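You operate a simulated robot arm through the tools that you are given. There is no shell and no other tool. Be economical: measure what you need, move in short steps, check, and stop when the job is done.

The job below is to be done with a simulated two-armed robot. You get a single attempt, and the scene is never put back.

## Task
Wipe up the spill on the table with the dishcloth and put it back.

The check looks at the end state, three seconds after you hand in, the way a careful person would. Anything else that was tipped, shoved, dropped, spilled or broken makes it a failure.

## Robot
Two 6-joint arms with two-finger parallel grippers on one trunk, on a base that drives. Base frame: it is fixed to the floor where the robot stands at the start and does not move with it; the origin is under the middle of the robot, x ahead of it, y to its left, z up; the surface under the hand at the start is at about z = 0.75. Readings come in m, degrees, newtons and seconds.
The left shoulder is at the start at [0.28, 0.185, 1.005], the right one opposite. With the tool pointing down near the work surface each hand reaches from about 0.56 to 0.94 m from the robot's upright axis, wherever it stands, measured 20 degrees to its own side. Payload 1.57 kg a hand.
The TCP of each hand is the grasp point between the finger pads, 0.03 m short of the fingertips. In the tool frame z runs along the fingers and y along their closing line. Largest opening 0.08 m; finger width 0.017, thickness 0.012; the body of the gripper, 0.04 by 0.082 m, starts 0.08 m behind the TCP.
Orientation is that of the tool frame in the base frame, as a unit quaternion [x, y, z, w]. With the fingers straight down and closing along the base's y, the tool's x points along the base's -x, its y along +y and its z along -z.

## Interface
- The arms move only by the tool nudge_tool. It takes "left_targets", "right_targets" or both (then of equal length, played together; a hand with none holds still); each is a list of rows, each a list of 7 numbers: the opening in per cent of the stroke, from 0 (shut) to 100 (fully open), then the shift along the tool's x, y, z in units of 200 mm (1.0 is 200 mm), then the turn, a rotation vector about the tool's x, y, z in units of 120 degrees (1.0 is 120 degrees). In form: [[gripper, tx, ty, tz, rx, ry, rz], ...]. A call has 1 to 20 rows; each row is the pose to reach, as a shift and turn from the pose commanded when the call began, along the tool's axes at that moment. A call with a number of a shift or a turn outside -1 to 1 is refused whole. Each row takes 0.2 s and may step no farther than 0.05 m and 8.6 degrees from the row before; otherwise, or with a gripper value out of range, the whole call is refused. Where a pose cannot be reached the arm comes as near as it can. A force on the tool above 40 N (or 10 N above the force at the start of the call, whichever is more), or a blocked arm, ends the call early, and 0.2 s more pass. The fingers move at their own pace (about 0.153 m/s each) and stop on an object; they squeeze with about 35 N. The grip force told is the motor's: it shows also when the fingers shut on nothing. Time passes only in rows, and 0.2 s behind the last, so rows that repeat a pose let the fingers close. It gives the time, the measured TCP pose, the force on the tool (base axes), the opening and the grip force at its end, in the units of the frame above (readings bear some noise), with the torque about the TCP (base axes, N m) and any sound that the robot's microphone picked up, and new pictures: "show" is both (left out), scene, wrist or none (wrist: the cameras of the hands that moved).
- Cameras (640 x 400 px; columns grow to the right, rows downward): "scene" is now at [0.2156, 0.0177, 1.4391]; the picture's right is [0.44, -0.90, 0.00], its down [-0.79, -0.38, -0.48] and it looks along [0.43, 0.21, -0.88] (base axes); focal length 284 px, centre (320, 200). "left" rides on the left gripper at [0.072, 0.007, -0.122] in its tool frame; the picture's right is [-0.09, 1.00, 0.00], its down [-0.84, -0.08, -0.54] and it looks along [-0.54, -0.05, 0.84] (tool axes); focal length 238 px, centre (320, 200). "right" rides on the right gripper at [0.072, -0.007, -0.122] in its tool frame; the picture's right is [0.09, 1.00, 0.00], its down [-0.84, 0.08, -0.54] and it looks along [-0.54, 0.05, 0.84] (tool axes); focal length 238 px, centre (320, 200). There is no depth. A picture from a camera that has moved, and an enlarged one, comes with that camera's place and axes in the base frame and with its lens. The place of the scene camera against the robot may be out by one fixed shift of up to 0.025 m in any direction.
- lift_body(by): slides the trunk up (or, below 0, down) by that many m; the arms and the scene camera ride with it, the base frame stays. It gives what a move gives, with no picture.
- drive_base(legs): drives the robot by 1 to 6 legs, each [ahead, turn to the left] in m and degrees, along the robot's own axes; the way and the turn of a leg run together, so that a leg with both is an arc; at most 1.5 m and 180 degrees a leg. The arms and the cameras ride along, it lands a little off, and it stops where it bumps. It gives what a move gives, and a new picture of the scene camera.
- head_to(pan, tilt): turns the head with the scene camera to pan (to the left, within 86 degrees either way) and tilt (down, from -29 to 69), counted from straight ahead of the robot. It gives what a move gives, and a new picture of the scene camera.
- enlarge(camera, box): a new picture of the part [left, top, right, bottom] of that camera's present view, enlarged. It takes no simulated time.
- hand_in(): hands the job in; it is judged then, once.

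Go step by step. Nothing tells you exact positions but the pictures and the camera data: compare them with the known pose of the tool, close in by small moves and look again before you grip or let go. The budget is 120 turns and 260 pictures, counting those below and the enlarged ones. Unless the task says otherwise, let go and move clear before handing in, and close with one line.

The tools are called after "Request:" as a command line: name --argument value ..., lists and objects as JSON in quotes. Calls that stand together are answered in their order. nudge_tool: Moves the arms, as the interface text tells. Its arguments: {"type":"object","properties":{"left_targets":{"type":"array","items":{"type":"array","items":{"type":"number"}}},"right_targets":{"type":"array","items":{"type":"array","items":{"type":"number"}}},"show":{"type":"string","enum":["both","scene","wrist","none"]}},"required":[]} The other tools are called the same way: lift_body (by) slides the trunk up or down; drive_base (legs) drives the base; head_to (pan, tilt) turns the head that bears the scene camera; enlarge (camera, box) takes an enlarged picture of a part of a camera's view; hand_in () hands the job in.

At the start:

```text
t: 0.0
left_ee_pos: [0.3747, 0.502, 0.9681]
left_tool_rot: [0.0, 1.0, 0.0, 0.0]
left_force: [-1.3, -0.3, -0.5]
left_wrist_torque: [0.01, 0.02, 0.02]
left_width: 0.0798
left_gripper_force: 0.1
right_ee_pos: [0.6068, 0.0455, 0.9809]
right_tool_rot: [0.0, 1.0, 0.0, 0.0]
right_force: [0.0, 0.4, 0.5]
right_wrist_torque: [0.0, 0.02, -0.04]
right_width: 0.0803
right_gripper_force: 0.0
trunk travel left (down, up): [-0.7, 0.29]
robot x, y, heading: [-0.0004, 0.0006, -0.1]
head pan, tilt: [25.8, 61.4]
```

scene: 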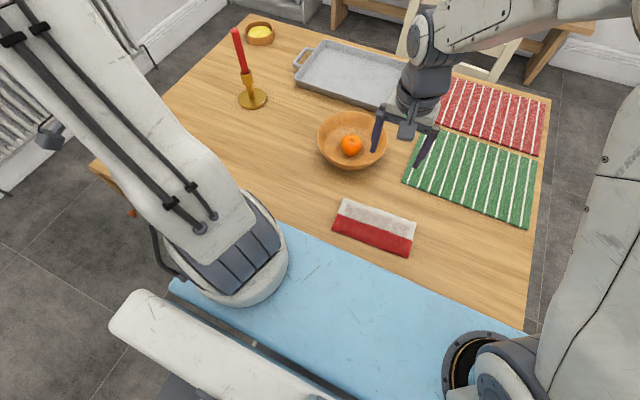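
right: 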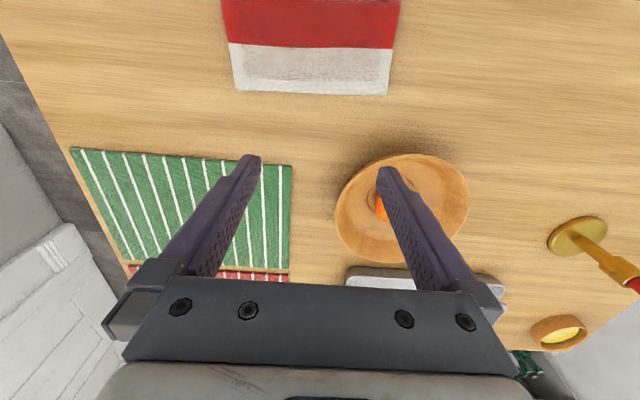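
left: 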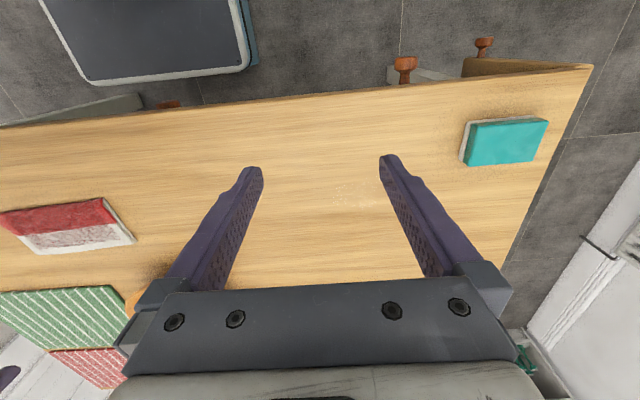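

I see a table with a red/white folded cloth, green and red striped mats, a bowl with an orange, and a teal block near the left hand. I have not clearly seen the spill yet, so I'll look closer.

Request:
enlarge --camera "left" --box '[0, 80, 640, 300]'

Request:
enlarge --camera "scene" --box '[240, 80, 560, 280]'

Request:
enlarge --camera "right" --box '[160, 0, 480, 200]'

Request:
enlarge --camera "left" --box '[260, 90, 580, 290]'

```text
1.00 times, centred on (320, 190) of left (not enlarged: the box is as wide or as high as the picture)
camera zoom: at [0.3026, 0.5092, 1.0904], right [0.09, 1.0, 0.0], down [0.84, -0.08, 0.54], along [0.54, -0.05, -0.84], focal length 238 px, centre (320, 210)
```

zoom: 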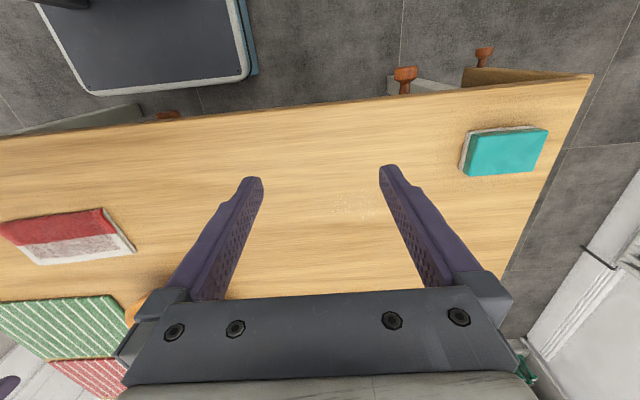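

```text
2.00 times, centred on (400, 180) of scene
camera zoom: at [0.2156, 0.0177, 1.4391], right [0.44, -0.9, 0.0], down [-0.79, -0.38, -0.48], along [0.43, 0.21, -0.88], focal length 567 px, centre (160, 240)
```

zoom: 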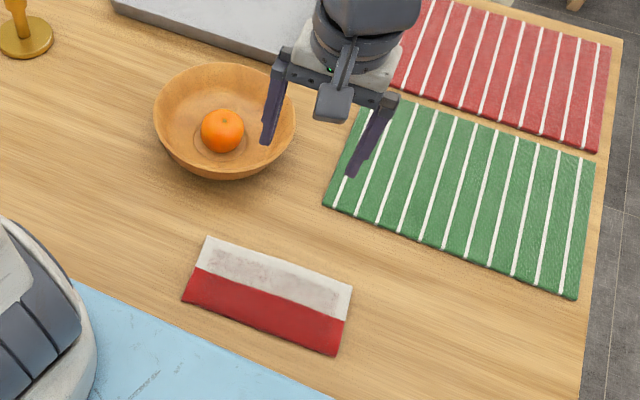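

```text
2.00 times, centred on (320, 100) of right
camera zoom: at [0.5361, 0.0404, 1.1018], right [-0.09, 1.0, 0.0], down [0.84, 0.08, 0.54], along [0.54, 0.05, -0.84], focal length 477 px, centre (320, 400)
```

zoom: 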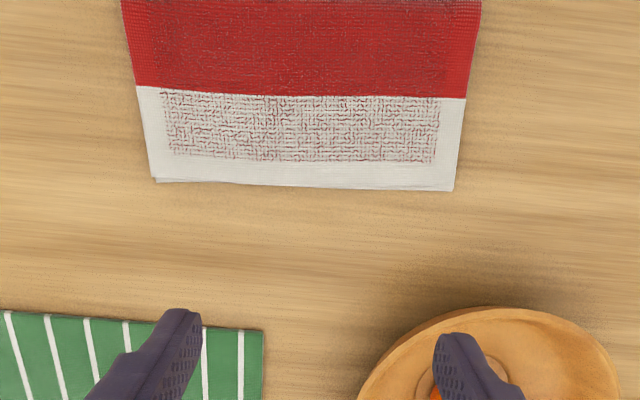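

```text
2.00 times, centred on (420, 190) of left
camera zoom: at [0.3026, 0.5092, 1.0904], right [0.09, 1.0, 0.0], down [0.84, -0.08, 0.54], along [0.54, -0.05, -0.84], focal length 477 px, centre (120, 220)
```

zoom: 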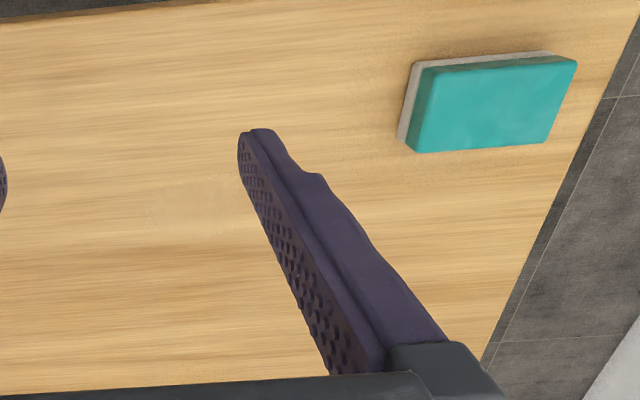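

The dishcloth is the folded red/white cloth, roughly x 0.48–0.59, y −0.07–0.135. A faint pale patch, which I take to be the spill, lies near (0.52, 0.54). I'll move the right hand off to the right and bring the left one over for a closer look.

Request:
nudge_tool --right_targets '[[100, 0, -0.2, -0.1, 0, 0, 0], [100, 0, -0.4, -0.2, 0, 0, 0], [100, 0, -0.6, -0.2, 0, 0, 0], [100, 0, -0.8, -0.2, 0, 0, 0], [100, 0, -1.0, -0.2, 0, 0, 0]]' --left_targets '[[100, 0, 0, 0, 0, 0, 0], [100, 0, -0.1, 0, 0, 0, 0], [100, 0, -0.3, 0, 0, 0, 0], [100, 0, -0.5, 0, 0, 0, 0], [100, 0, -0.7, 0, 0, 0, 0]]'

```text
t: 1.2
left_ee_pos: [0.3874, 0.3848, 0.9785]
left_tool_rot: [-0.001, 1.0, -0.001, -0.001]
left_force: [0.6, 0.3, 0.7]
left_wrist_torque: [-0.04, 0.0, 0.04]
left_width: 0.0799
left_gripper_force: 0.1
left hand out of reach, approached as far as the arm can: row 5
right_ee_pos: [0.6073, -0.1537, 1.0217]
right_tool_rot: [0.0, 1.0, -0.001, 0.0]
right_force: [-0.1, 0.4, -0.4]
right_wrist_torque: [0.0, -0.01, 0.0]
right_width: 0.0798
right_gripper_force: 0.0
trunk travel left (down, up): [-0.7, 0.29]
robot x, y, heading: [-0.0016, 0.0023, -0.2]
head pan, tilt: [25.8, 61.4]
camera scene: at [0.2156, 0.0179, 1.4391], right [0.44, -0.9, 0.0], down [-0.79, -0.38, -0.48], along [0.43, 0.21, -0.88], focal length 284 px, centre (320, 200)
camera right: at [0.5363, -0.1599, 1.1431], right [-0.09, 1.0, 0.0], down [0.84, 0.08, 0.54], along [0.54, 0.05, -0.84], focal length 238 px, centre (320, 200)
camera left: at [0.3153, 0.3918, 1.1016], right [0.09, 1.0, 0.0], down [0.84, -0.08, 0.54], along [0.54, -0.05, -0.84], focal length 238 px, centre (320, 200)
```

scene: 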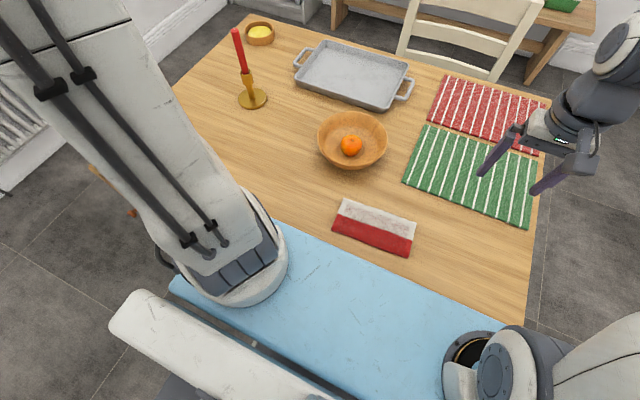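
right: 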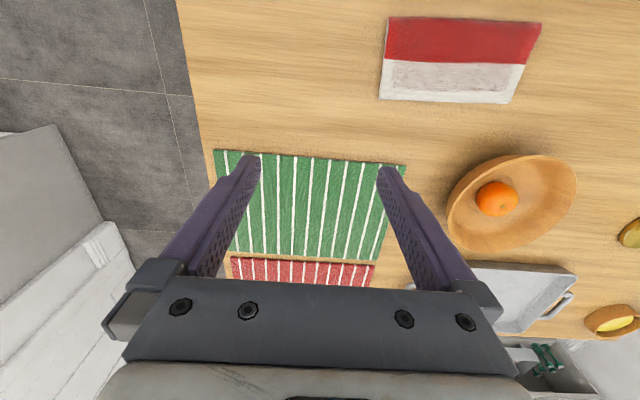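
left: 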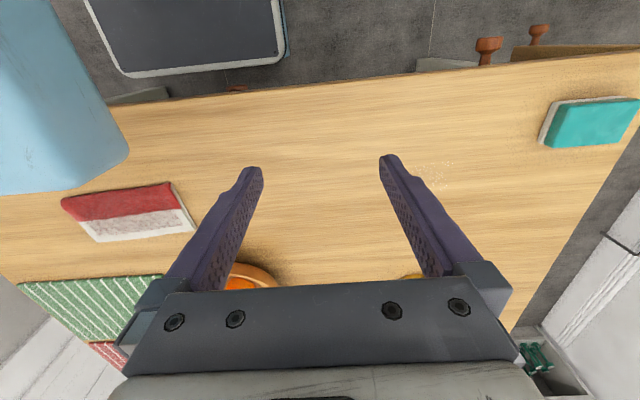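

The cloth is now clear to see: centre about (0.537, 0.032), 0.20 x 0.10 m. It is close to the arm's inner limit, so I'll back off a little and then check the spill.

Request:
drive_base --legs '[[-0.12, 0]]'

Request:
enlarge --camera "left" --box '[380, 60, 540, 160]'

Request:
enlarge --camera "left" --box '[360, 120, 520, 220]'

```text
t: 2.4
left_ee_pos: [0.2658, 0.3841, 0.9789]
left_tool_rot: [0.0, 1.0, 0.0, -0.001]
left_force: [0.8, -0.3, 0.0]
left_wrist_torque: [-0.01, 0.01, -0.01]
left_width: 0.08
left_gripper_force: 0.1
right_ee_pos: [0.4863, -0.1525, 1.0214]
right_tool_rot: [-0.001, 1.0, 0.0, 0.001]
right_force: [0.0, 0.5, -1.3]
right_wrist_torque: [-0.04, 0.03, -0.03]
right_width: 0.0799
right_gripper_force: 0.0
trunk travel left (down, up): [-0.7, 0.29]
robot x, y, heading: [-0.1236, 0.0018, -0.2]
head pan, tilt: [25.8, 61.4]
camera scene: at [0.0949, 0.0178, 1.439], right [0.44, -0.9, 0.0], down [-0.79, -0.38, -0.48], along [0.43, 0.21, -0.88], focal length 284 px, centre (320, 200)
```

scene: 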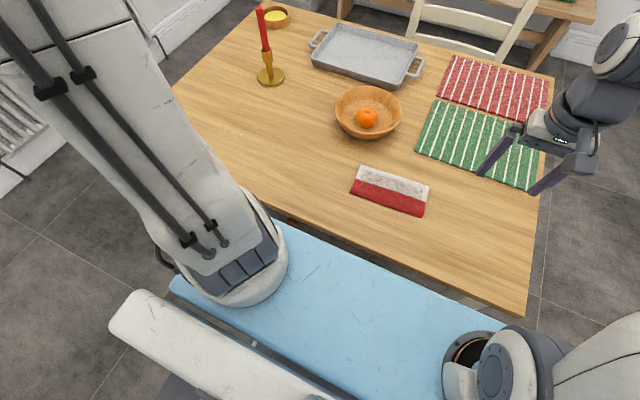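

```text
4.00 times, centred on (460, 110) of left
camera zoom: at [0.1944, 0.3923, 1.1015], right [0.09, 1.0, 0.0], down [0.84, -0.08, 0.54], along [0.54, -0.05, -0.84], focal length 953 px, centre (-240, 560)
```

zoom: 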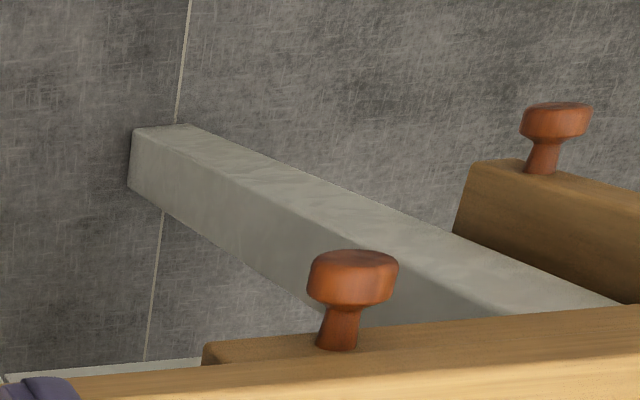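

```text
4.00 times, centred on (440, 170) of left
camera zoom: at [0.1944, 0.3923, 1.1015], right [0.09, 1.0, 0.0], down [0.84, -0.08, 0.54], along [0.54, -0.05, -0.84], focal length 953 px, centre (-160, 320)
```

zoom: 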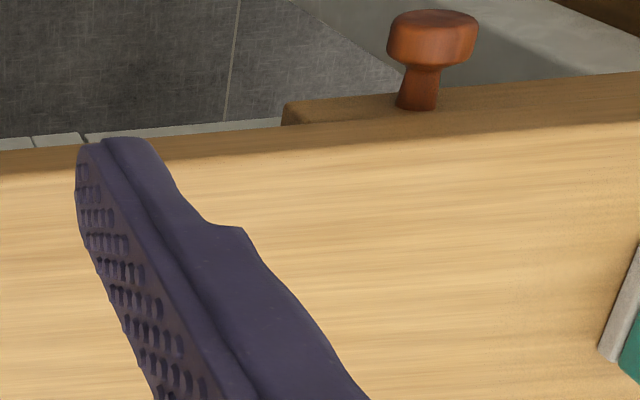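

The base is back by 0.12 m. Next the left arm goes toward the cloth, which should also clear the scene camera's view of the spill.

Request:
nudge_tool --left_targets '[[100, -0.18, -0.13, 0, 0, 0, 0], [100, -0.36, -0.26, 0, 0, 0, 0], [100, -0.54, -0.39, 0, 0, 0, 0], [100, -0.72, -0.52, 0, 0, 0, 0], [100, -0.9, -0.65, 0, 0, 0, 0]]' --show "both"

Request:
head_to --pan 40 --tilt 50

```text
t: 3.6
left_ee_pos: [0.4466, 0.2555, 0.9793]
left_tool_rot: [-0.001, 1.0, 0.0, -0.001]
left_force: [-0.3, 0.7, 0.7]
left_wrist_torque: [0.03, 0.0, 0.0]
left_width: 0.0799
left_gripper_force: 0.1
right_ee_pos: [0.4862, -0.1534, 1.022]
right_tool_rot: [-0.001, 1.0, 0.0, 0.0]
right_force: [-0.6, 0.5, -0.2]
right_wrist_torque: [-0.02, -0.06, -0.02]
right_width: 0.0798
right_gripper_force: 0.1
trunk travel left (down, up): [-0.7, 0.29]
robot x, y, heading: [-0.1194, 0.0026, 0.0]
head pan, tilt: [25.8, 61.4]
camera scene: at [0.0942, 0.0179, 1.4391], right [0.44, -0.9, 0.0], down [-0.79, -0.38, -0.48], along [0.43, 0.21, -0.88], focal length 284 px, centre (320, 200)
camera left: at [0.3738, 0.2628, 1.1015], right [0.09, 1.0, 0.0], down [0.84, -0.08, 0.54], along [0.54, -0.05, -0.84], focal length 238 px, centre (320, 200)
```

scene: 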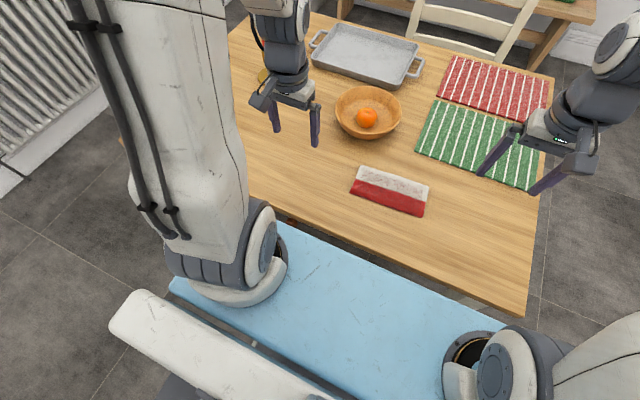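
left: 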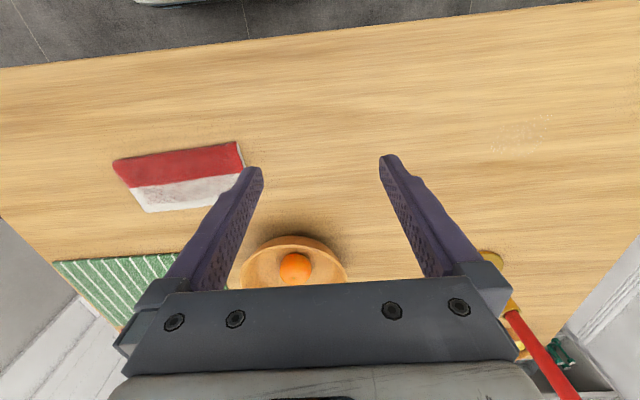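

```text
t: 4.4
left_ee_pos: [0.4448, 0.2561, 0.98]
left_tool_rot: [0.0, 1.0, -0.001, 0.0]
left_force: [0.3, 0.0, -0.4]
left_wrist_torque: [0.03, -0.02, 0.04]
left_width: 0.0798
left_gripper_force: 0.0
right_ee_pos: [0.4872, -0.154, 1.0217]
right_tool_rot: [-0.001, 1.0, 0.0, 0.0]
right_force: [0.6, -1.1, -1.2]
right_wrist_torque: [0.01, -0.02, 0.04]
right_width: 0.0798
right_gripper_force: 0.1
trunk travel left (down, up): [-0.7, 0.29]
robot x, y, heading: [-0.1196, -0.0018, -0.1]
head pan, tilt: [40.0, 50.0]
camera scene: at [0.0949, 0.0389, 1.4533], right [0.64, -0.77, 0.0], down [-0.59, -0.49, -0.64], along [0.49, 0.41, -0.77], focal length 284 px, centre (320, 200)
```

scene: 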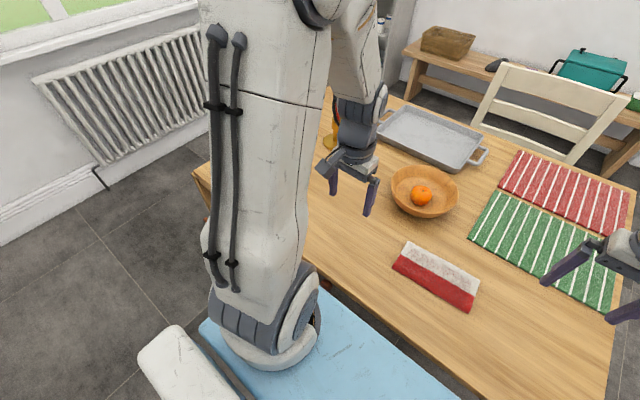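

Request:
enlarge --camera "left" --box '[440, 85, 600, 185]'

Request:
enlarge --camera "left" --box '[90, 120, 250, 220]'

Request:
enlarge --camera "scene" --box '[380, 220, 500, 320]'

```text
4.00 times, centred on (520, 135) of left
camera zoom: at [0.3735, 0.2634, 1.1016], right [0.09, 1.0, 0.0], down [0.84, -0.08, 0.54], along [0.54, -0.05, -0.84], focal length 953 px, centre (-480, 460)
```

zoom: 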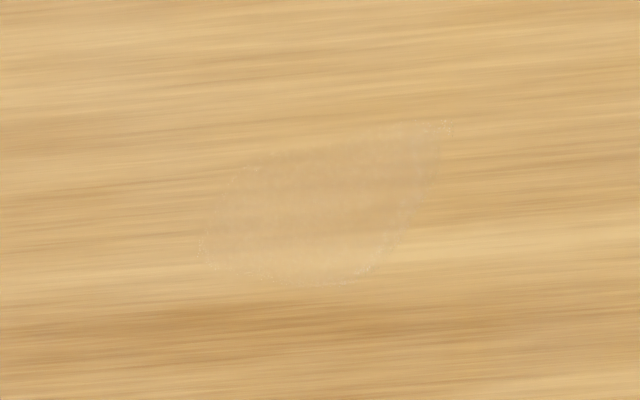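

```text
4.00 times, centred on (170, 170) of left
camera zoom: at [0.3735, 0.2634, 1.1016], right [0.09, 1.0, 0.0], down [0.84, -0.08, 0.54], along [0.54, -0.05, -0.84], focal length 953 px, centre (920, 320)
```

zoom: 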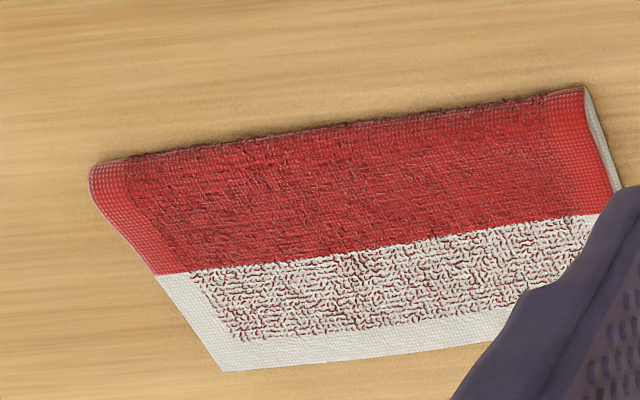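

```text
4.00 times, centred on (440, 270) of scene
camera zoom: at [0.0949, 0.0389, 1.4533], right [0.64, -0.77, 0.0], down [-0.59, -0.49, -0.64], along [0.49, 0.41, -0.77], focal length 1134 px, centre (-160, -80)
```

zoom: 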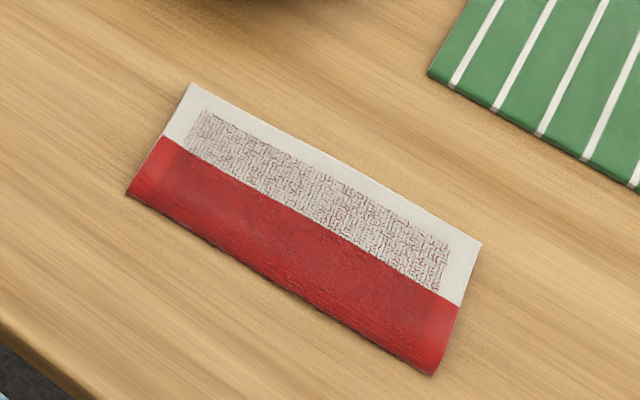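

The spill is a clear pool about 8 cm across, centred near (0.517, 0.55). The cloth is folded, with its fold toward the robot. I'll bring the left hand over the cloth to see how thick it is and how it lies.

Request:
nudge_tool --left_targets '[[100, -0.05, -0.2, 0.05, 0, 0, 0], [100, -0.1, -0.4, 0.1, 0, 0, 0], [100, -0.15, -0.6, 0.15, 0, 0, 0], [100, -0.2, -0.8, 0.2, 0, 0, 0], [100, -0.25, -1.0, 0.25, 0, 0, 0]]' --right_targets '[[100, 0, -0.1, -0.0, 0, 0, 0], [100, 0, -0.2, 0, 0, 0, 0], [100, 0, -0.3, 0, 0, 0, 0], [100, 0, -0.4, 0, 0, 0, 0], [100, 0, -0.5, 0, 0, 0, 0]]' --show "both"

```text
t: 5.6
left_ee_pos: [0.4954, 0.0567, 0.9295]
left_tool_rot: [-0.001, 1.0, -0.001, -0.001]
left_force: [0.7, -0.6, 1.1]
left_wrist_torque: [-0.02, -0.02, -0.02]
left_width: 0.08
left_gripper_force: 0.1
right_ee_pos: [0.4875, -0.2519, 1.0206]
right_tool_rot: [-0.001, 1.0, 0.0, 0.0]
right_force: [-0.3, 0.6, -0.3]
right_wrist_torque: [0.01, 0.02, -0.01]
right_width: 0.0801
right_gripper_force: 0.0
trunk travel left (down, up): [-0.7, 0.29]
robot x, y, heading: [-0.1219, 0.0014, 0.2]
head pan, tilt: [40.0, 50.0]
camera scene: at [0.0948, 0.0393, 1.4533], right [0.64, -0.77, 0.0], down [-0.59, -0.49, -0.64], along [0.49, 0.41, -0.77], focal length 284 px, centre (320, 200)
camera right: at [0.4163, -0.2588, 1.1423], right [-0.09, 1.0, 0.0], down [0.84, 0.08, 0.54], along [0.54, 0.05, -0.84], focal length 238 px, centre (320, 200)
camera left: at [0.4237, 0.0632, 1.0516], right [0.09, 1.0, 0.0], down [0.84, -0.08, 0.54], along [0.54, -0.05, -0.84], focal length 238 px, centre (320, 200)
```

scene: 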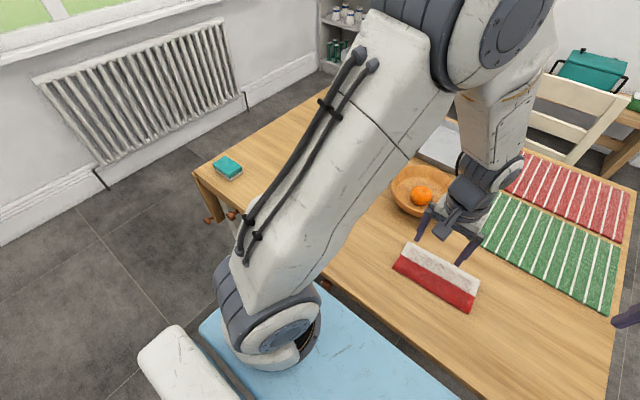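
right: 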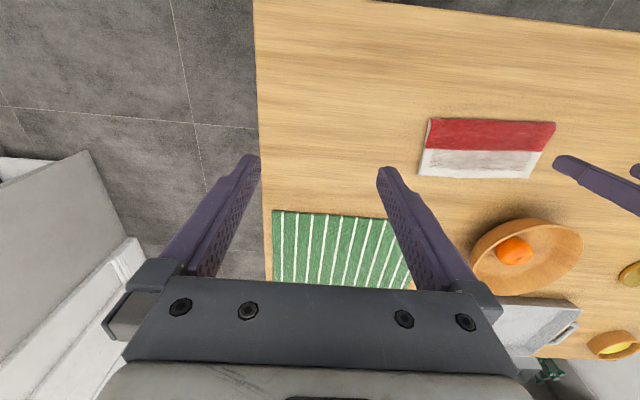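
left: 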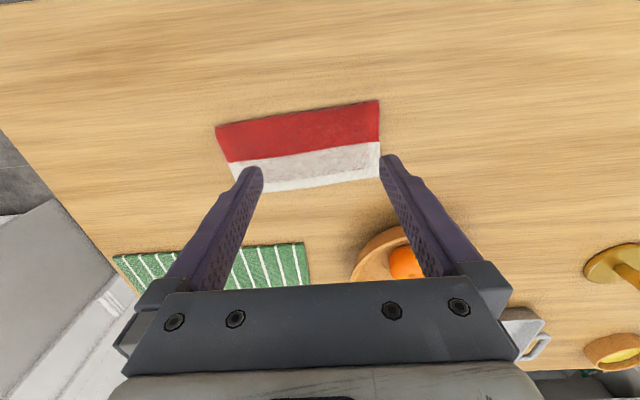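

The cloth's centre holds at (0.537, 0.032). I'll centre the left hand over it, half open, and come down close to its top.

Request:
nudge_tool --left_targets '[[60, -0.1, -0.06, 0.15, 0, 0, 0], [60, -0.21, -0.123, 0.3, 0, 0, 0], [60, -0.21, -0.123, 0.45, 0, 0, 0], [60, -0.21, -0.123, 0.58, 0, 0, 0], [60, -0.21, -0.123, 0.58, 0, 0, 0]]' --show "both"

```text
t: 6.8
left_ee_pos: [0.5388, 0.0302, 0.8118]
left_tool_rot: [-0.001, 1.0, 0.0, 0.0]
left_force: [0.9, -0.1, 0.4]
left_wrist_torque: [0.0, -0.03, -0.02]
left_width: 0.0481
left_gripper_force: 0.1
right_ee_pos: [0.4868, -0.2528, 1.0214]
right_tool_rot: [-0.001, 1.0, 0.0, 0.0]
right_force: [0.1, 0.3, -0.2]
right_wrist_torque: [0.01, 0.02, -0.01]
right_width: 0.0801
right_gripper_force: 0.1
trunk travel left (down, up): [-0.7, 0.29]
robot x, y, heading: [-0.123, -0.0034, 0.1]
head pan, tilt: [40.0, 50.0]
camera scene: at [0.095, 0.0389, 1.4533], right [0.64, -0.77, 0.0], down [-0.59, -0.49, -0.64], along [0.49, 0.41, -0.77], focal length 284 px, centre (320, 200)
camera left: at [0.4659, 0.0374, 0.9346], right [0.09, 1.0, 0.0], down [0.84, -0.08, 0.54], along [0.54, -0.05, -0.84], focal length 238 px, centre (320, 200)
```

scene: 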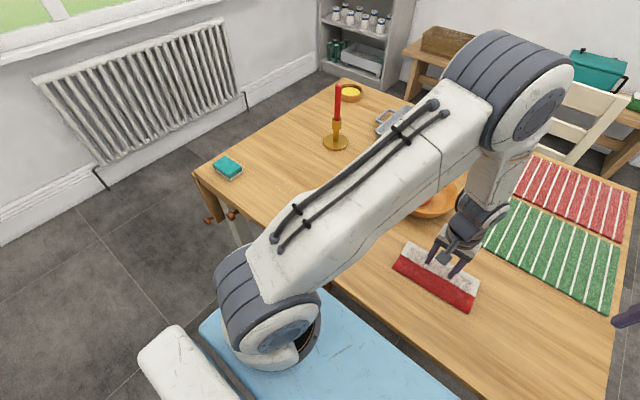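
left: 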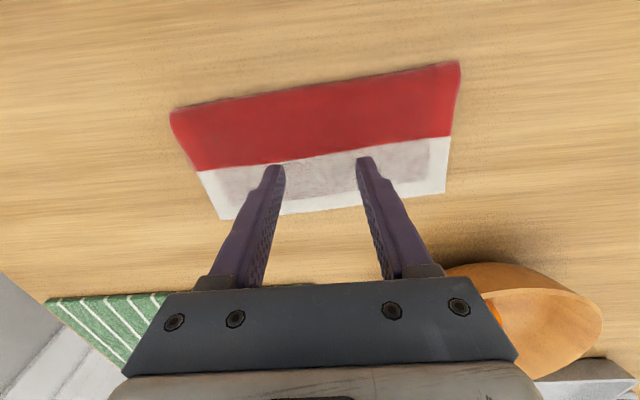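

The fingers sit about 2 cm above the cloth, centred. I'll go down gently until I feel contact.

Request:
nudge_tool --left_targets '[[60, 0, 0, 0.03, 0, 0, 0], [60, 0, 0, 0.06, 0, 0, 0], [60, 0, 0, 0.085, 0, 0, 0], [60, 0, 0, 0.105, 0, 0, 0], [60, 0, 0, 0.12, 0, 0, 0]]' --show "wrist"

```text
t: 8.0
left_ee_pos: [0.5388, 0.0293, 0.7887]
left_tool_rot: [0.001, 1.0, -0.001, -0.001]
left_force: [-0.4, 0.0, 1.1]
left_wrist_torque: [0.01, -0.03, -0.01]
left_width: 0.048
left_gripper_force: 0.0
right_ee_pos: [0.4875, -0.2534, 1.0212]
right_tool_rot: [-0.001, 1.0, 0.0, 0.0]
right_force: [0.1, 0.4, -0.1]
right_wrist_torque: [0.01, -0.02, 0.03]
right_width: 0.0802
right_gripper_force: 0.0
trunk travel left (down, up): [-0.7, 0.29]
robot x, y, heading: [-0.1212, 0.0029, -0.0]
head pan, tilt: [40.0, 50.0]
camera left: at [0.4659, 0.0375, 0.9118], right [0.09, 1.0, 0.0], down [0.84, -0.08, 0.54], along [0.54, -0.05, -0.84], focal length 238 px, centre (320, 200)
```

left: 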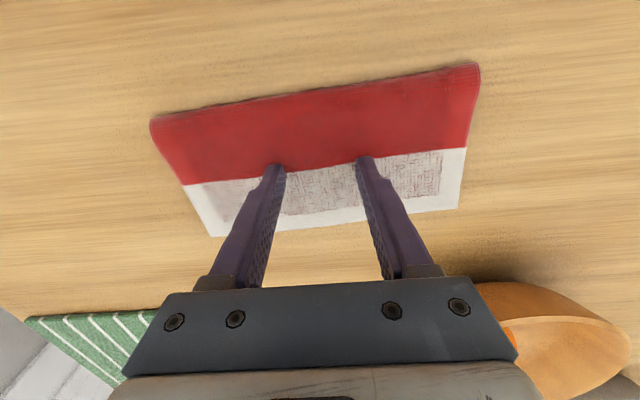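

Request:
nudge_tool --left_targets '[[60, 0, 0, 0.01, 0, 0, 0], [60, 0, 0, 0.02, 0, 0, 0], [60, 0, 0, 0.03, 0, 0, 0]]' --show "wrist"

```text
t: 8.8
left_ee_pos: [0.5379, 0.0302, 0.7855]
left_tool_rot: [0.0, 1.0, 0.0, 0.001]
left_force: [-2.0, 0.2, 15.8]
left_wrist_torque: [0.05, 0.05, 0.05]
left_width: 0.0477
left_gripper_force: 0.0
right_ee_pos: [0.4858, -0.2528, 1.0213]
right_tool_rot: [-0.001, 1.0, 0.0, 0.0]
right_force: [0.1, 0.4, -0.6]
right_wrist_torque: [-0.04, 0.0, -0.02]
right_width: 0.0799
right_gripper_force: 0.0
trunk travel left (down, up): [-0.7, 0.29]
robot x, y, heading: [-0.1216, -0.0029, 0.1]
head pan, tilt: [40.0, 50.0]
camera left: at [0.4658, 0.0375, 0.9071], right [0.09, 1.0, 0.0], down [0.84, -0.08, 0.54], along [0.54, -0.05, -0.84], focal length 238 px, centre (320, 200)
```

left: 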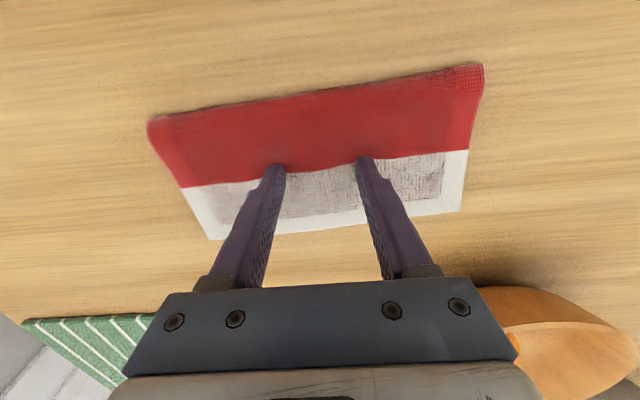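

Contact with 16 N at tip height about 0.7555. I'll close the fingers now to try pinching up a fold.

Request:
nudge_tool --left_targets '[[40, 0, 0, 0, 0, 0, 0], [20, 0, 0, 0, 0, 0, 0], [0, 0, 0, 0, 0, 0, 0], [0, 0, 0, 0, 0, 0, 0], [0, 0, 0, 0, 0, 0, 0]]' --show "both"

Request:
enlarge --camera "left" --box '[160, 50, 480, 250]'

```text
t: 10.0
left_ee_pos: [0.5372, 0.0299, 0.7844]
left_tool_rot: [0.0, 1.0, -0.001, 0.0]
left_force: [2.4, 0.5, 26.7]
left_wrist_torque: [0.05, -0.1, 0.01]
left_width: 0.0084
left_gripper_force: 27.0
right_ee_pos: [0.4877, -0.2527, 1.0214]
right_tool_rot: [-0.001, 1.0, 0.0, 0.001]
right_force: [0.9, 0.4, 0.1]
right_wrist_torque: [-0.02, 0.01, -0.04]
right_width: 0.0801
right_gripper_force: 0.0
trunk travel left (down, up): [-0.7, 0.29]
robot x, y, heading: [-0.1199, 0.0015, 0.2]
head pan, tilt: [40.0, 50.0]
camera scene: at [0.0941, 0.0389, 1.4536], right [0.64, -0.77, 0.0], down [-0.59, -0.49, -0.64], along [0.49, 0.41, -0.77], focal length 284 px, centre (320, 200)
camera left: at [0.4659, 0.0375, 0.9068], right [0.09, 1.0, 0.0], down [0.84, -0.08, 0.54], along [0.54, -0.05, -0.84], focal length 238 px, centre (320, 200)
```

scene: 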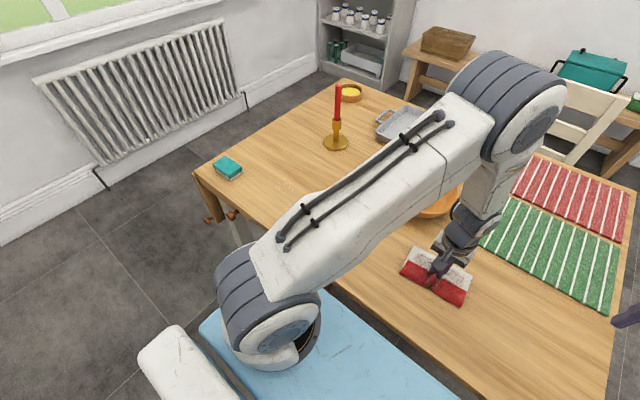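
left: 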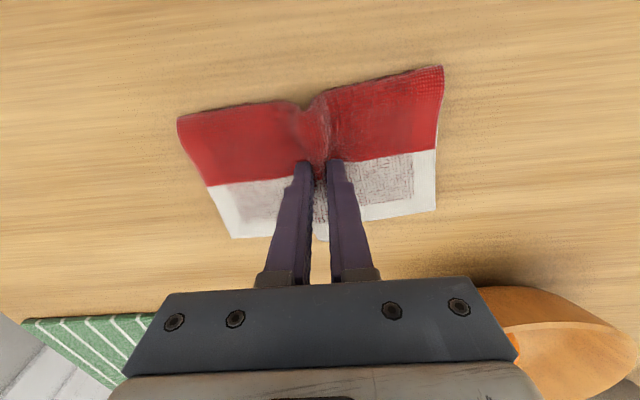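

```text
2.00 times, centred on (320, 150) of left
camera zoom: at [0.4659, 0.0375, 0.9068], right [0.09, 1.0, 0.0], down [0.84, -0.08, 0.54], along [0.54, -0.05, -0.84], focal length 477 px, centre (320, 300)
```

zoom: 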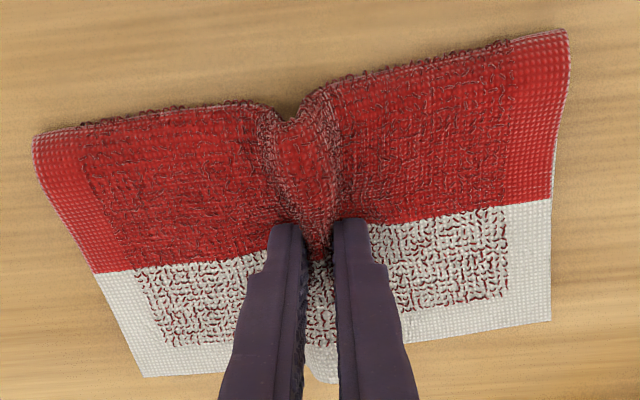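

The cloth is soft and a fold is pinched between the fingers (8 mm). I'll lift slightly and check that the whole cloth comes along.

Request:
nudge_tool --left_targets '[[0, 0, 0, -0.05, 0, 0, 0], [0, 0, 0, -0.1, 0, 0, 0], [0, 0, 0, -0.2, 0, 0, 0], [0, 0, 0, -0.3, 0, 0, 0], [0, 0, 0, -0.3, 0, 0, 0]]' --show "both"

Request:
enlarge --camera "left" --box '[160, 50, 480, 250]'

Request:
enlarge --camera "right" --box '[380, 80, 640, 240]'

```text
t: 11.2
left_ee_pos: [0.5373, 0.0297, 0.8448]
left_tool_rot: [0.0, 1.0, -0.001, -0.001]
left_force: [0.8, -0.3, -0.6]
left_wrist_torque: [-0.02, 0.01, -0.01]
left_width: 0.0081
left_gripper_force: 27.6
right_ee_pos: [0.4869, -0.2529, 1.0207]
right_tool_rot: [0.0, 1.0, 0.0, 0.0]
right_force: [-0.4, 0.2, 0.4]
right_wrist_torque: [0.0, 0.01, -0.01]
right_width: 0.0799
right_gripper_force: 0.1
trunk travel left (down, up): [-0.7, 0.29]
robot x, y, heading: [-0.1163, -0.0026, 0.2]
head pan, tilt: [40.0, 50.0]
camera scene: at [0.0948, 0.0389, 1.4533], right [0.64, -0.77, 0.0], down [-0.59, -0.49, -0.64], along [0.49, 0.41, -0.77], focal length 284 px, centre (320, 200)
camera left: at [0.4659, 0.0374, 0.9664], right [0.09, 1.0, 0.0], down [0.84, -0.08, 0.54], along [0.54, -0.05, -0.84], focal length 238 px, centre (320, 200)
```

scene: 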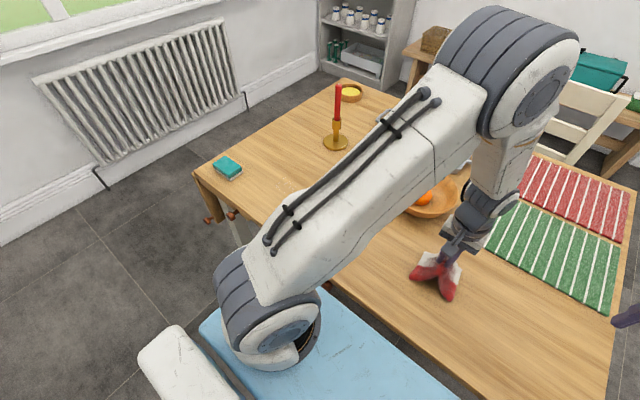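
left: 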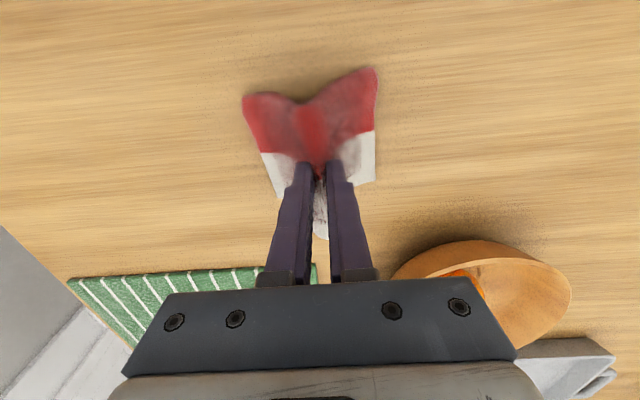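

```text
2.00 times, centred on (320, 150) of left
camera zoom: at [0.4659, 0.0374, 0.9664], right [0.09, 1.0, 0.0], down [0.84, -0.08, 0.54], along [0.54, -0.05, -0.84], focal length 477 px, centre (320, 300)
```

zoom: 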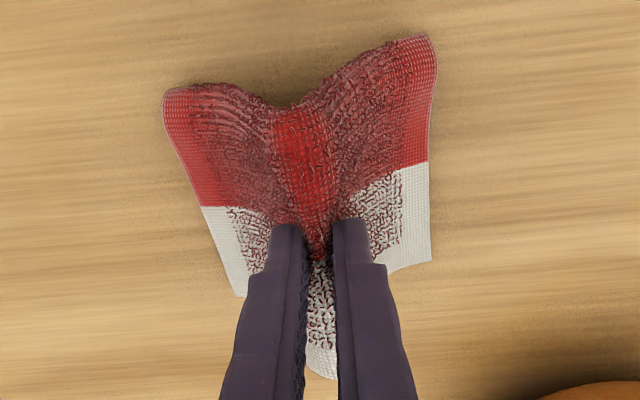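

```text
2.46 times, centred on (510, 160) of right
camera zoom: at [0.4164, -0.2589, 1.1422], right [-0.09, 1.0, 0.0], down [0.84, 0.08, 0.54], along [0.54, 0.05, -0.84], focal length 587 px, centre (-148, 298)
```

zoom: 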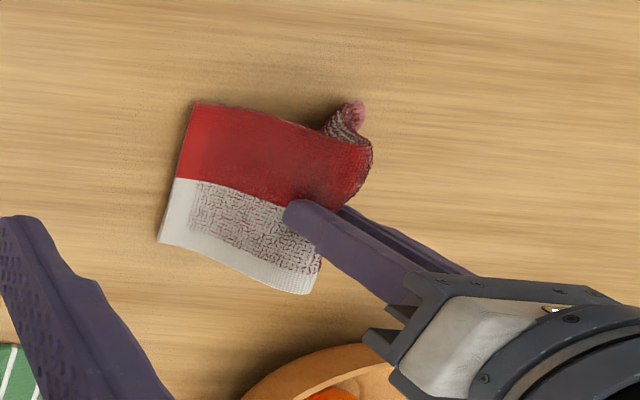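

The whole cloth hangs from the fingers. I'll carry it to the left toward the spill.

Request:
nudge_tool --left_targets '[[0, 0.0, 0.12, -0.1, 0, 0, 0], [0, 0.0, 0.3, -0.1, 0, 0, 0], [0, 0.02, 0.48, -0.1, 0, 0, 0], [0, 0.04, 0.66, -0.1, 0, 0, 0], [0, 0.05, 0.84, -0.1, 0, 0, 0], [0, 0.05, 1.0, -0.1, 0, 0, 0]]' --show "none"

Request:
nudge_tool --left_targets '[[0, 0.0, 0.16, 0, 0, 0, 0], [0, 0.0, 0.34, 0, 0, 0, 0], [0, 0.02, 0.52, 0, 0, 0, 0], [0, 0.04, 0.7, 0, 0, 0, 0], [0, 0.05, 0.88, 0, 0, 0, 0], [0, 0.05, 1.0, 0, 0, 0, 0], [0, 0.05, 1.0, 0, 0, 0, 0]]' --show "both"

```text
t: 12.6
left_ee_pos: [0.528, 0.2308, 0.8648]
left_tool_rot: [0.0, 1.0, -0.001, 0.0]
left_force: [-0.2, -0.1, 0.0]
left_wrist_torque: [0.02, 0.0, 0.01]
left_width: 0.0079
left_gripper_force: 26.7
right_ee_pos: [0.4883, -0.2533, 1.0215]
right_tool_rot: [0.0, 1.0, 0.001, 0.0]
right_force: [-0.4, -0.7, 0.2]
right_wrist_torque: [-0.03, -0.01, 0.01]
right_width: 0.0801
right_gripper_force: 0.0
trunk travel left (down, up): [-0.7, 0.29]
robot x, y, heading: [-0.121, 0.0005, -0.4]
head pan, tilt: [40.0, 50.0]
```

```text
t: 14.2
left_ee_pos: [0.516, 0.4323, 0.8636]
left_tool_rot: [0.0, 1.0, -0.001, -0.001]
left_force: [-0.4, -0.1, -0.4]
left_wrist_torque: [0.02, 0.0, 0.0]
left_width: 0.008
left_gripper_force: 27.4
right_ee_pos: [0.4874, -0.2521, 1.0216]
right_tool_rot: [0.0, 1.0, -0.001, 0.0]
right_force: [1.5, 0.7, -0.5]
right_wrist_torque: [-0.01, -0.01, -0.01]
right_width: 0.0799
right_gripper_force: 0.0
trunk travel left (down, up): [-0.7, 0.29]
robot x, y, heading: [-0.1201, 0.0035, 0.3]
head pan, tilt: [40.0, 50.0]
camera scene: at [0.0949, 0.0391, 1.4533], right [0.64, -0.77, 0.0], down [-0.59, -0.49, -0.64], along [0.49, 0.41, -0.77], focal length 284 px, centre (320, 200)
camera left: at [0.4448, 0.4388, 0.9853], right [0.09, 1.0, 0.0], down [0.84, -0.08, 0.54], along [0.54, -0.05, -0.84], focal length 238 px, centre (320, 200)
```

scene: 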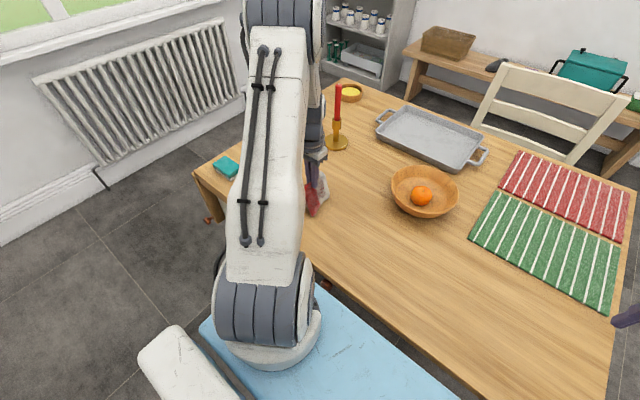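
left: 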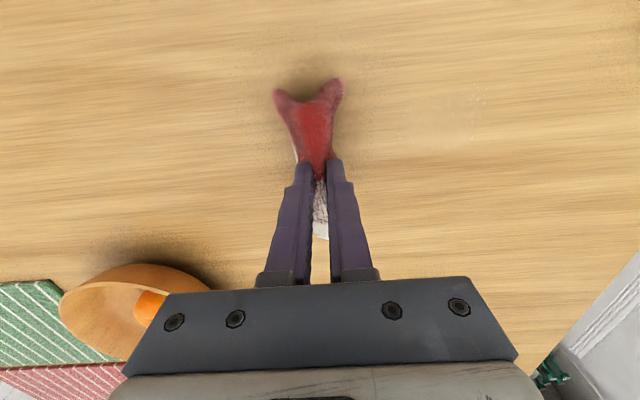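

Request:
enlarge --camera "left" --box '[360, 70, 520, 170]'

```text
4.00 times, centred on (440, 120) of left
camera zoom: at [0.4448, 0.4388, 0.9853], right [0.09, 1.0, 0.0], down [0.84, -0.08, 0.54], along [0.54, -0.05, -0.84], focal length 953 px, centre (-160, 520)
```

zoom: 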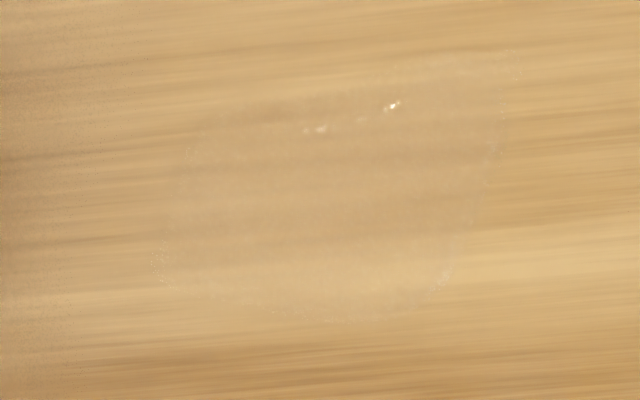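

The spill spans x 0.487–0.548, y 0.511–0.588. I'll set the cloth down just short of it at y≈0.49 and then wipe across.

Request:
nudge_tool --left_targets '[[0, 0, 0.1, 0.05, 0, 0, 0], [0, 0, 0.2, 0.15, 0, 0, 0], [0, 0, 0.29, 0.25, 0, 0, 0], [0, 0, 0.29, 0.32, 0, 0, 0], [0, 0, 0.29, 0.36, 0, 0, 0], [0, 0, 0.29, 0.375, 0, 0, 0], [0, 0, 0.29, 0.385, 0, 0, 0]]' --show "wrist"

```text
t: 15.8
left_ee_pos: [0.5192, 0.4884, 0.7895]
left_tool_rot: [0.0, 1.0, 0.001, 0.002]
left_force: [-3.0, -3.7, 31.7]
left_wrist_torque: [-0.29, 0.08, 0.02]
left_width: 0.0081
left_gripper_force: 27.3
right_ee_pos: [0.486, -0.2532, 1.022]
right_tool_rot: [-0.001, 1.0, 0.0, 0.002]
right_force: [-0.4, -1.0, -0.8]
right_wrist_torque: [-0.01, 0.04, -0.02]
right_width: 0.0799
right_gripper_force: 0.0
trunk travel left (down, up): [-0.7, 0.29]
robot x, y, heading: [-0.1228, 0.0005, -0.0]
head pan, tilt: [40.0, 50.0]
camera left: at [0.446, 0.4954, 0.9109], right [0.09, 1.0, 0.0], down [0.84, -0.08, 0.54], along [0.54, -0.05, -0.84], focal length 238 px, centre (320, 200)
```

left: 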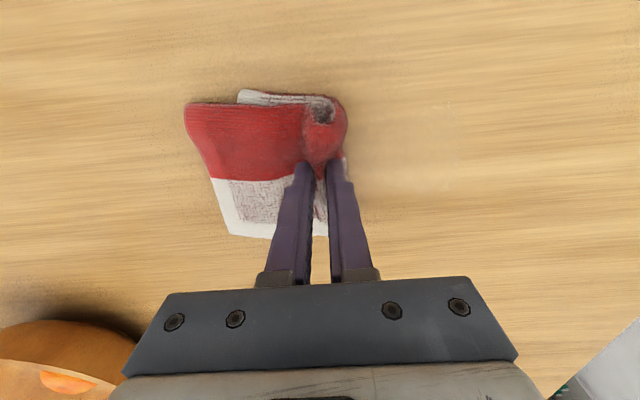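

The left wing tucked under the fingers, which makes a fine pad. Easing the pressure a bit, I'll drag across the spill and back.

Request:
nudge_tool --left_targets '[[0, 0, 0, -0.015, 0, 0, 0], [0, 0, 0.1, -0.015, 0, 0, 0], [0, 0, 0.2, -0.015, 0, 0, 0], [0, 0, 0.3, -0.015, 0, 0, 0], [0, 0, 0.4, -0.015, 0, 0, 0], [0, 0, 0.5, -0.015, 0, 0, 0], [0, 0, 0.6, -0.015, 0, 0, 0], [0, 0, 0.68, -0.015, 0, 0, 0]]' --show "wrist"

```text
t: 17.6
left_ee_pos: [0.5174, 0.6245, 0.7897]
left_tool_rot: [-0.001, 1.0, 0.0, -0.001]
left_force: [0.9, -7.0, 19.1]
left_wrist_torque: [-0.31, -0.01, 0.01]
left_width: 0.008
left_gripper_force: 26.8
right_ee_pos: [0.487, -0.254, 1.0202]
right_tool_rot: [-0.002, 1.0, 0.0, 0.0]
right_force: [0.0, -0.1, -0.1]
right_wrist_torque: [0.01, -0.01, -0.02]
right_width: 0.0801
right_gripper_force: 0.1
trunk travel left (down, up): [-0.7, 0.29]
robot x, y, heading: [-0.1202, 0.0033, 0.2]
head pan, tilt: [40.0, 50.0]
camera left: at [0.445, 0.6308, 0.9118], right [0.09, 1.0, 0.0], down [0.84, -0.08, 0.54], along [0.54, -0.05, -0.84], focal length 238 px, centre (320, 200)
```

left: 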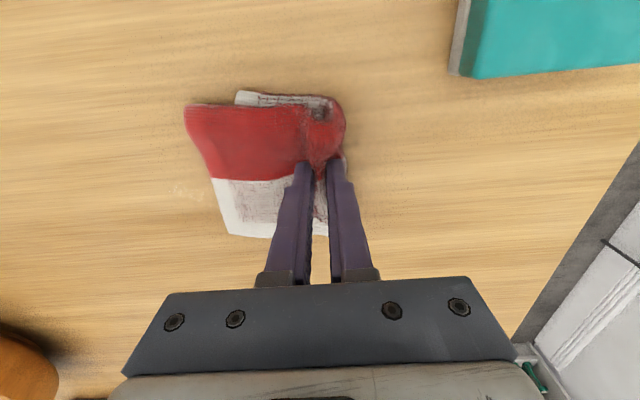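

Some droplets remain near (0.534, 0.513), and the rest may be hidden under the cloth. I'll wipe back and forth with x offsets.

Request:
nudge_tool --left_targets '[[0, -0.06, -0.1, 0, 0, 0, 0], [0, -0.12, -0.22, 0, 0, 0, 0], [0, -0.12, -0.34, 0, 0, 0, 0], [0, -0.12, -0.46, 0, 0, 0, 0], [0, -0.12, -0.58, 0, 0, 0, 0], [0, -0.12, -0.7, 0, 0, 0, 0], [0, -0.12, -0.82, 0, 0, 0, 0], [0, -0.12, -0.9, 0, 0, 0, 0]]' --show "wrist"

Request:
enlarge --camera "left" --box '[320, 50, 640, 250]'

```text
t: 19.4
left_ee_pos: [0.5425, 0.4448, 0.7898]
left_tool_rot: [-0.001, 1.0, 0.0, 0.0]
left_force: [0.7, 6.0, 15.4]
left_wrist_torque: [0.09, -0.01, 0.0]
left_width: 0.0077
left_gripper_force: 27.0
right_ee_pos: [0.4872, -0.2535, 1.0208]
right_tool_rot: [-0.001, 1.0, 0.0, 0.0]
right_force: [0.4, 0.4, 0.2]
right_wrist_torque: [0.02, 0.02, 0.0]
right_width: 0.0798
right_gripper_force: 0.1
trunk travel left (down, up): [-0.7, 0.29]
robot x, y, heading: [-0.1218, 0.001, -0.0]
head pan, tilt: [40.0, 50.0]
camera left: at [0.4695, 0.4515, 0.912], right [0.09, 1.0, 0.0], down [0.84, -0.08, 0.54], along [0.54, -0.05, -0.84], focal length 238 px, centre (320, 200)
```

left: 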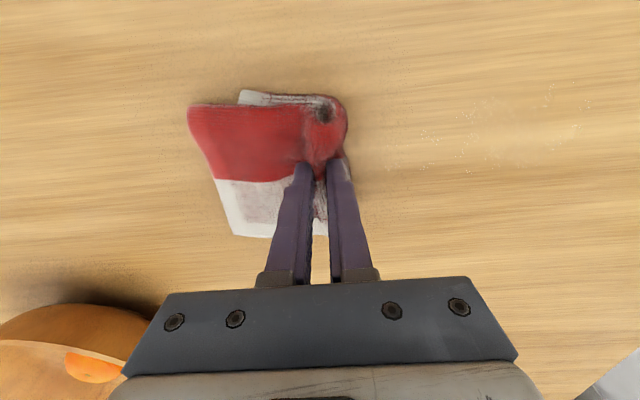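

```text
2.00 times, centred on (480, 150) of left
camera zoom: at [0.4695, 0.4515, 0.912], right [0.09, 1.0, 0.0], down [0.84, -0.08, 0.54], along [0.54, -0.05, -0.84], focal length 477 px, centre (0, 300)
```

zoom: 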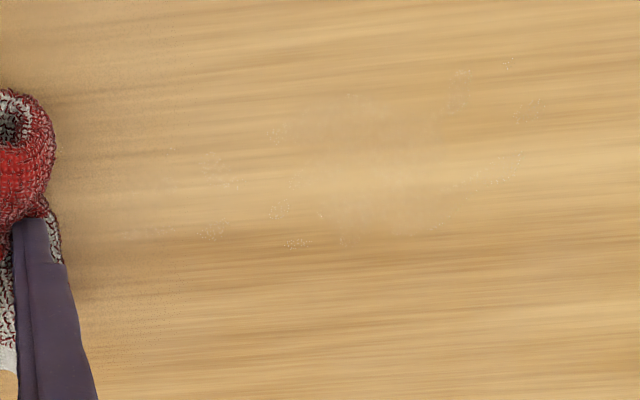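

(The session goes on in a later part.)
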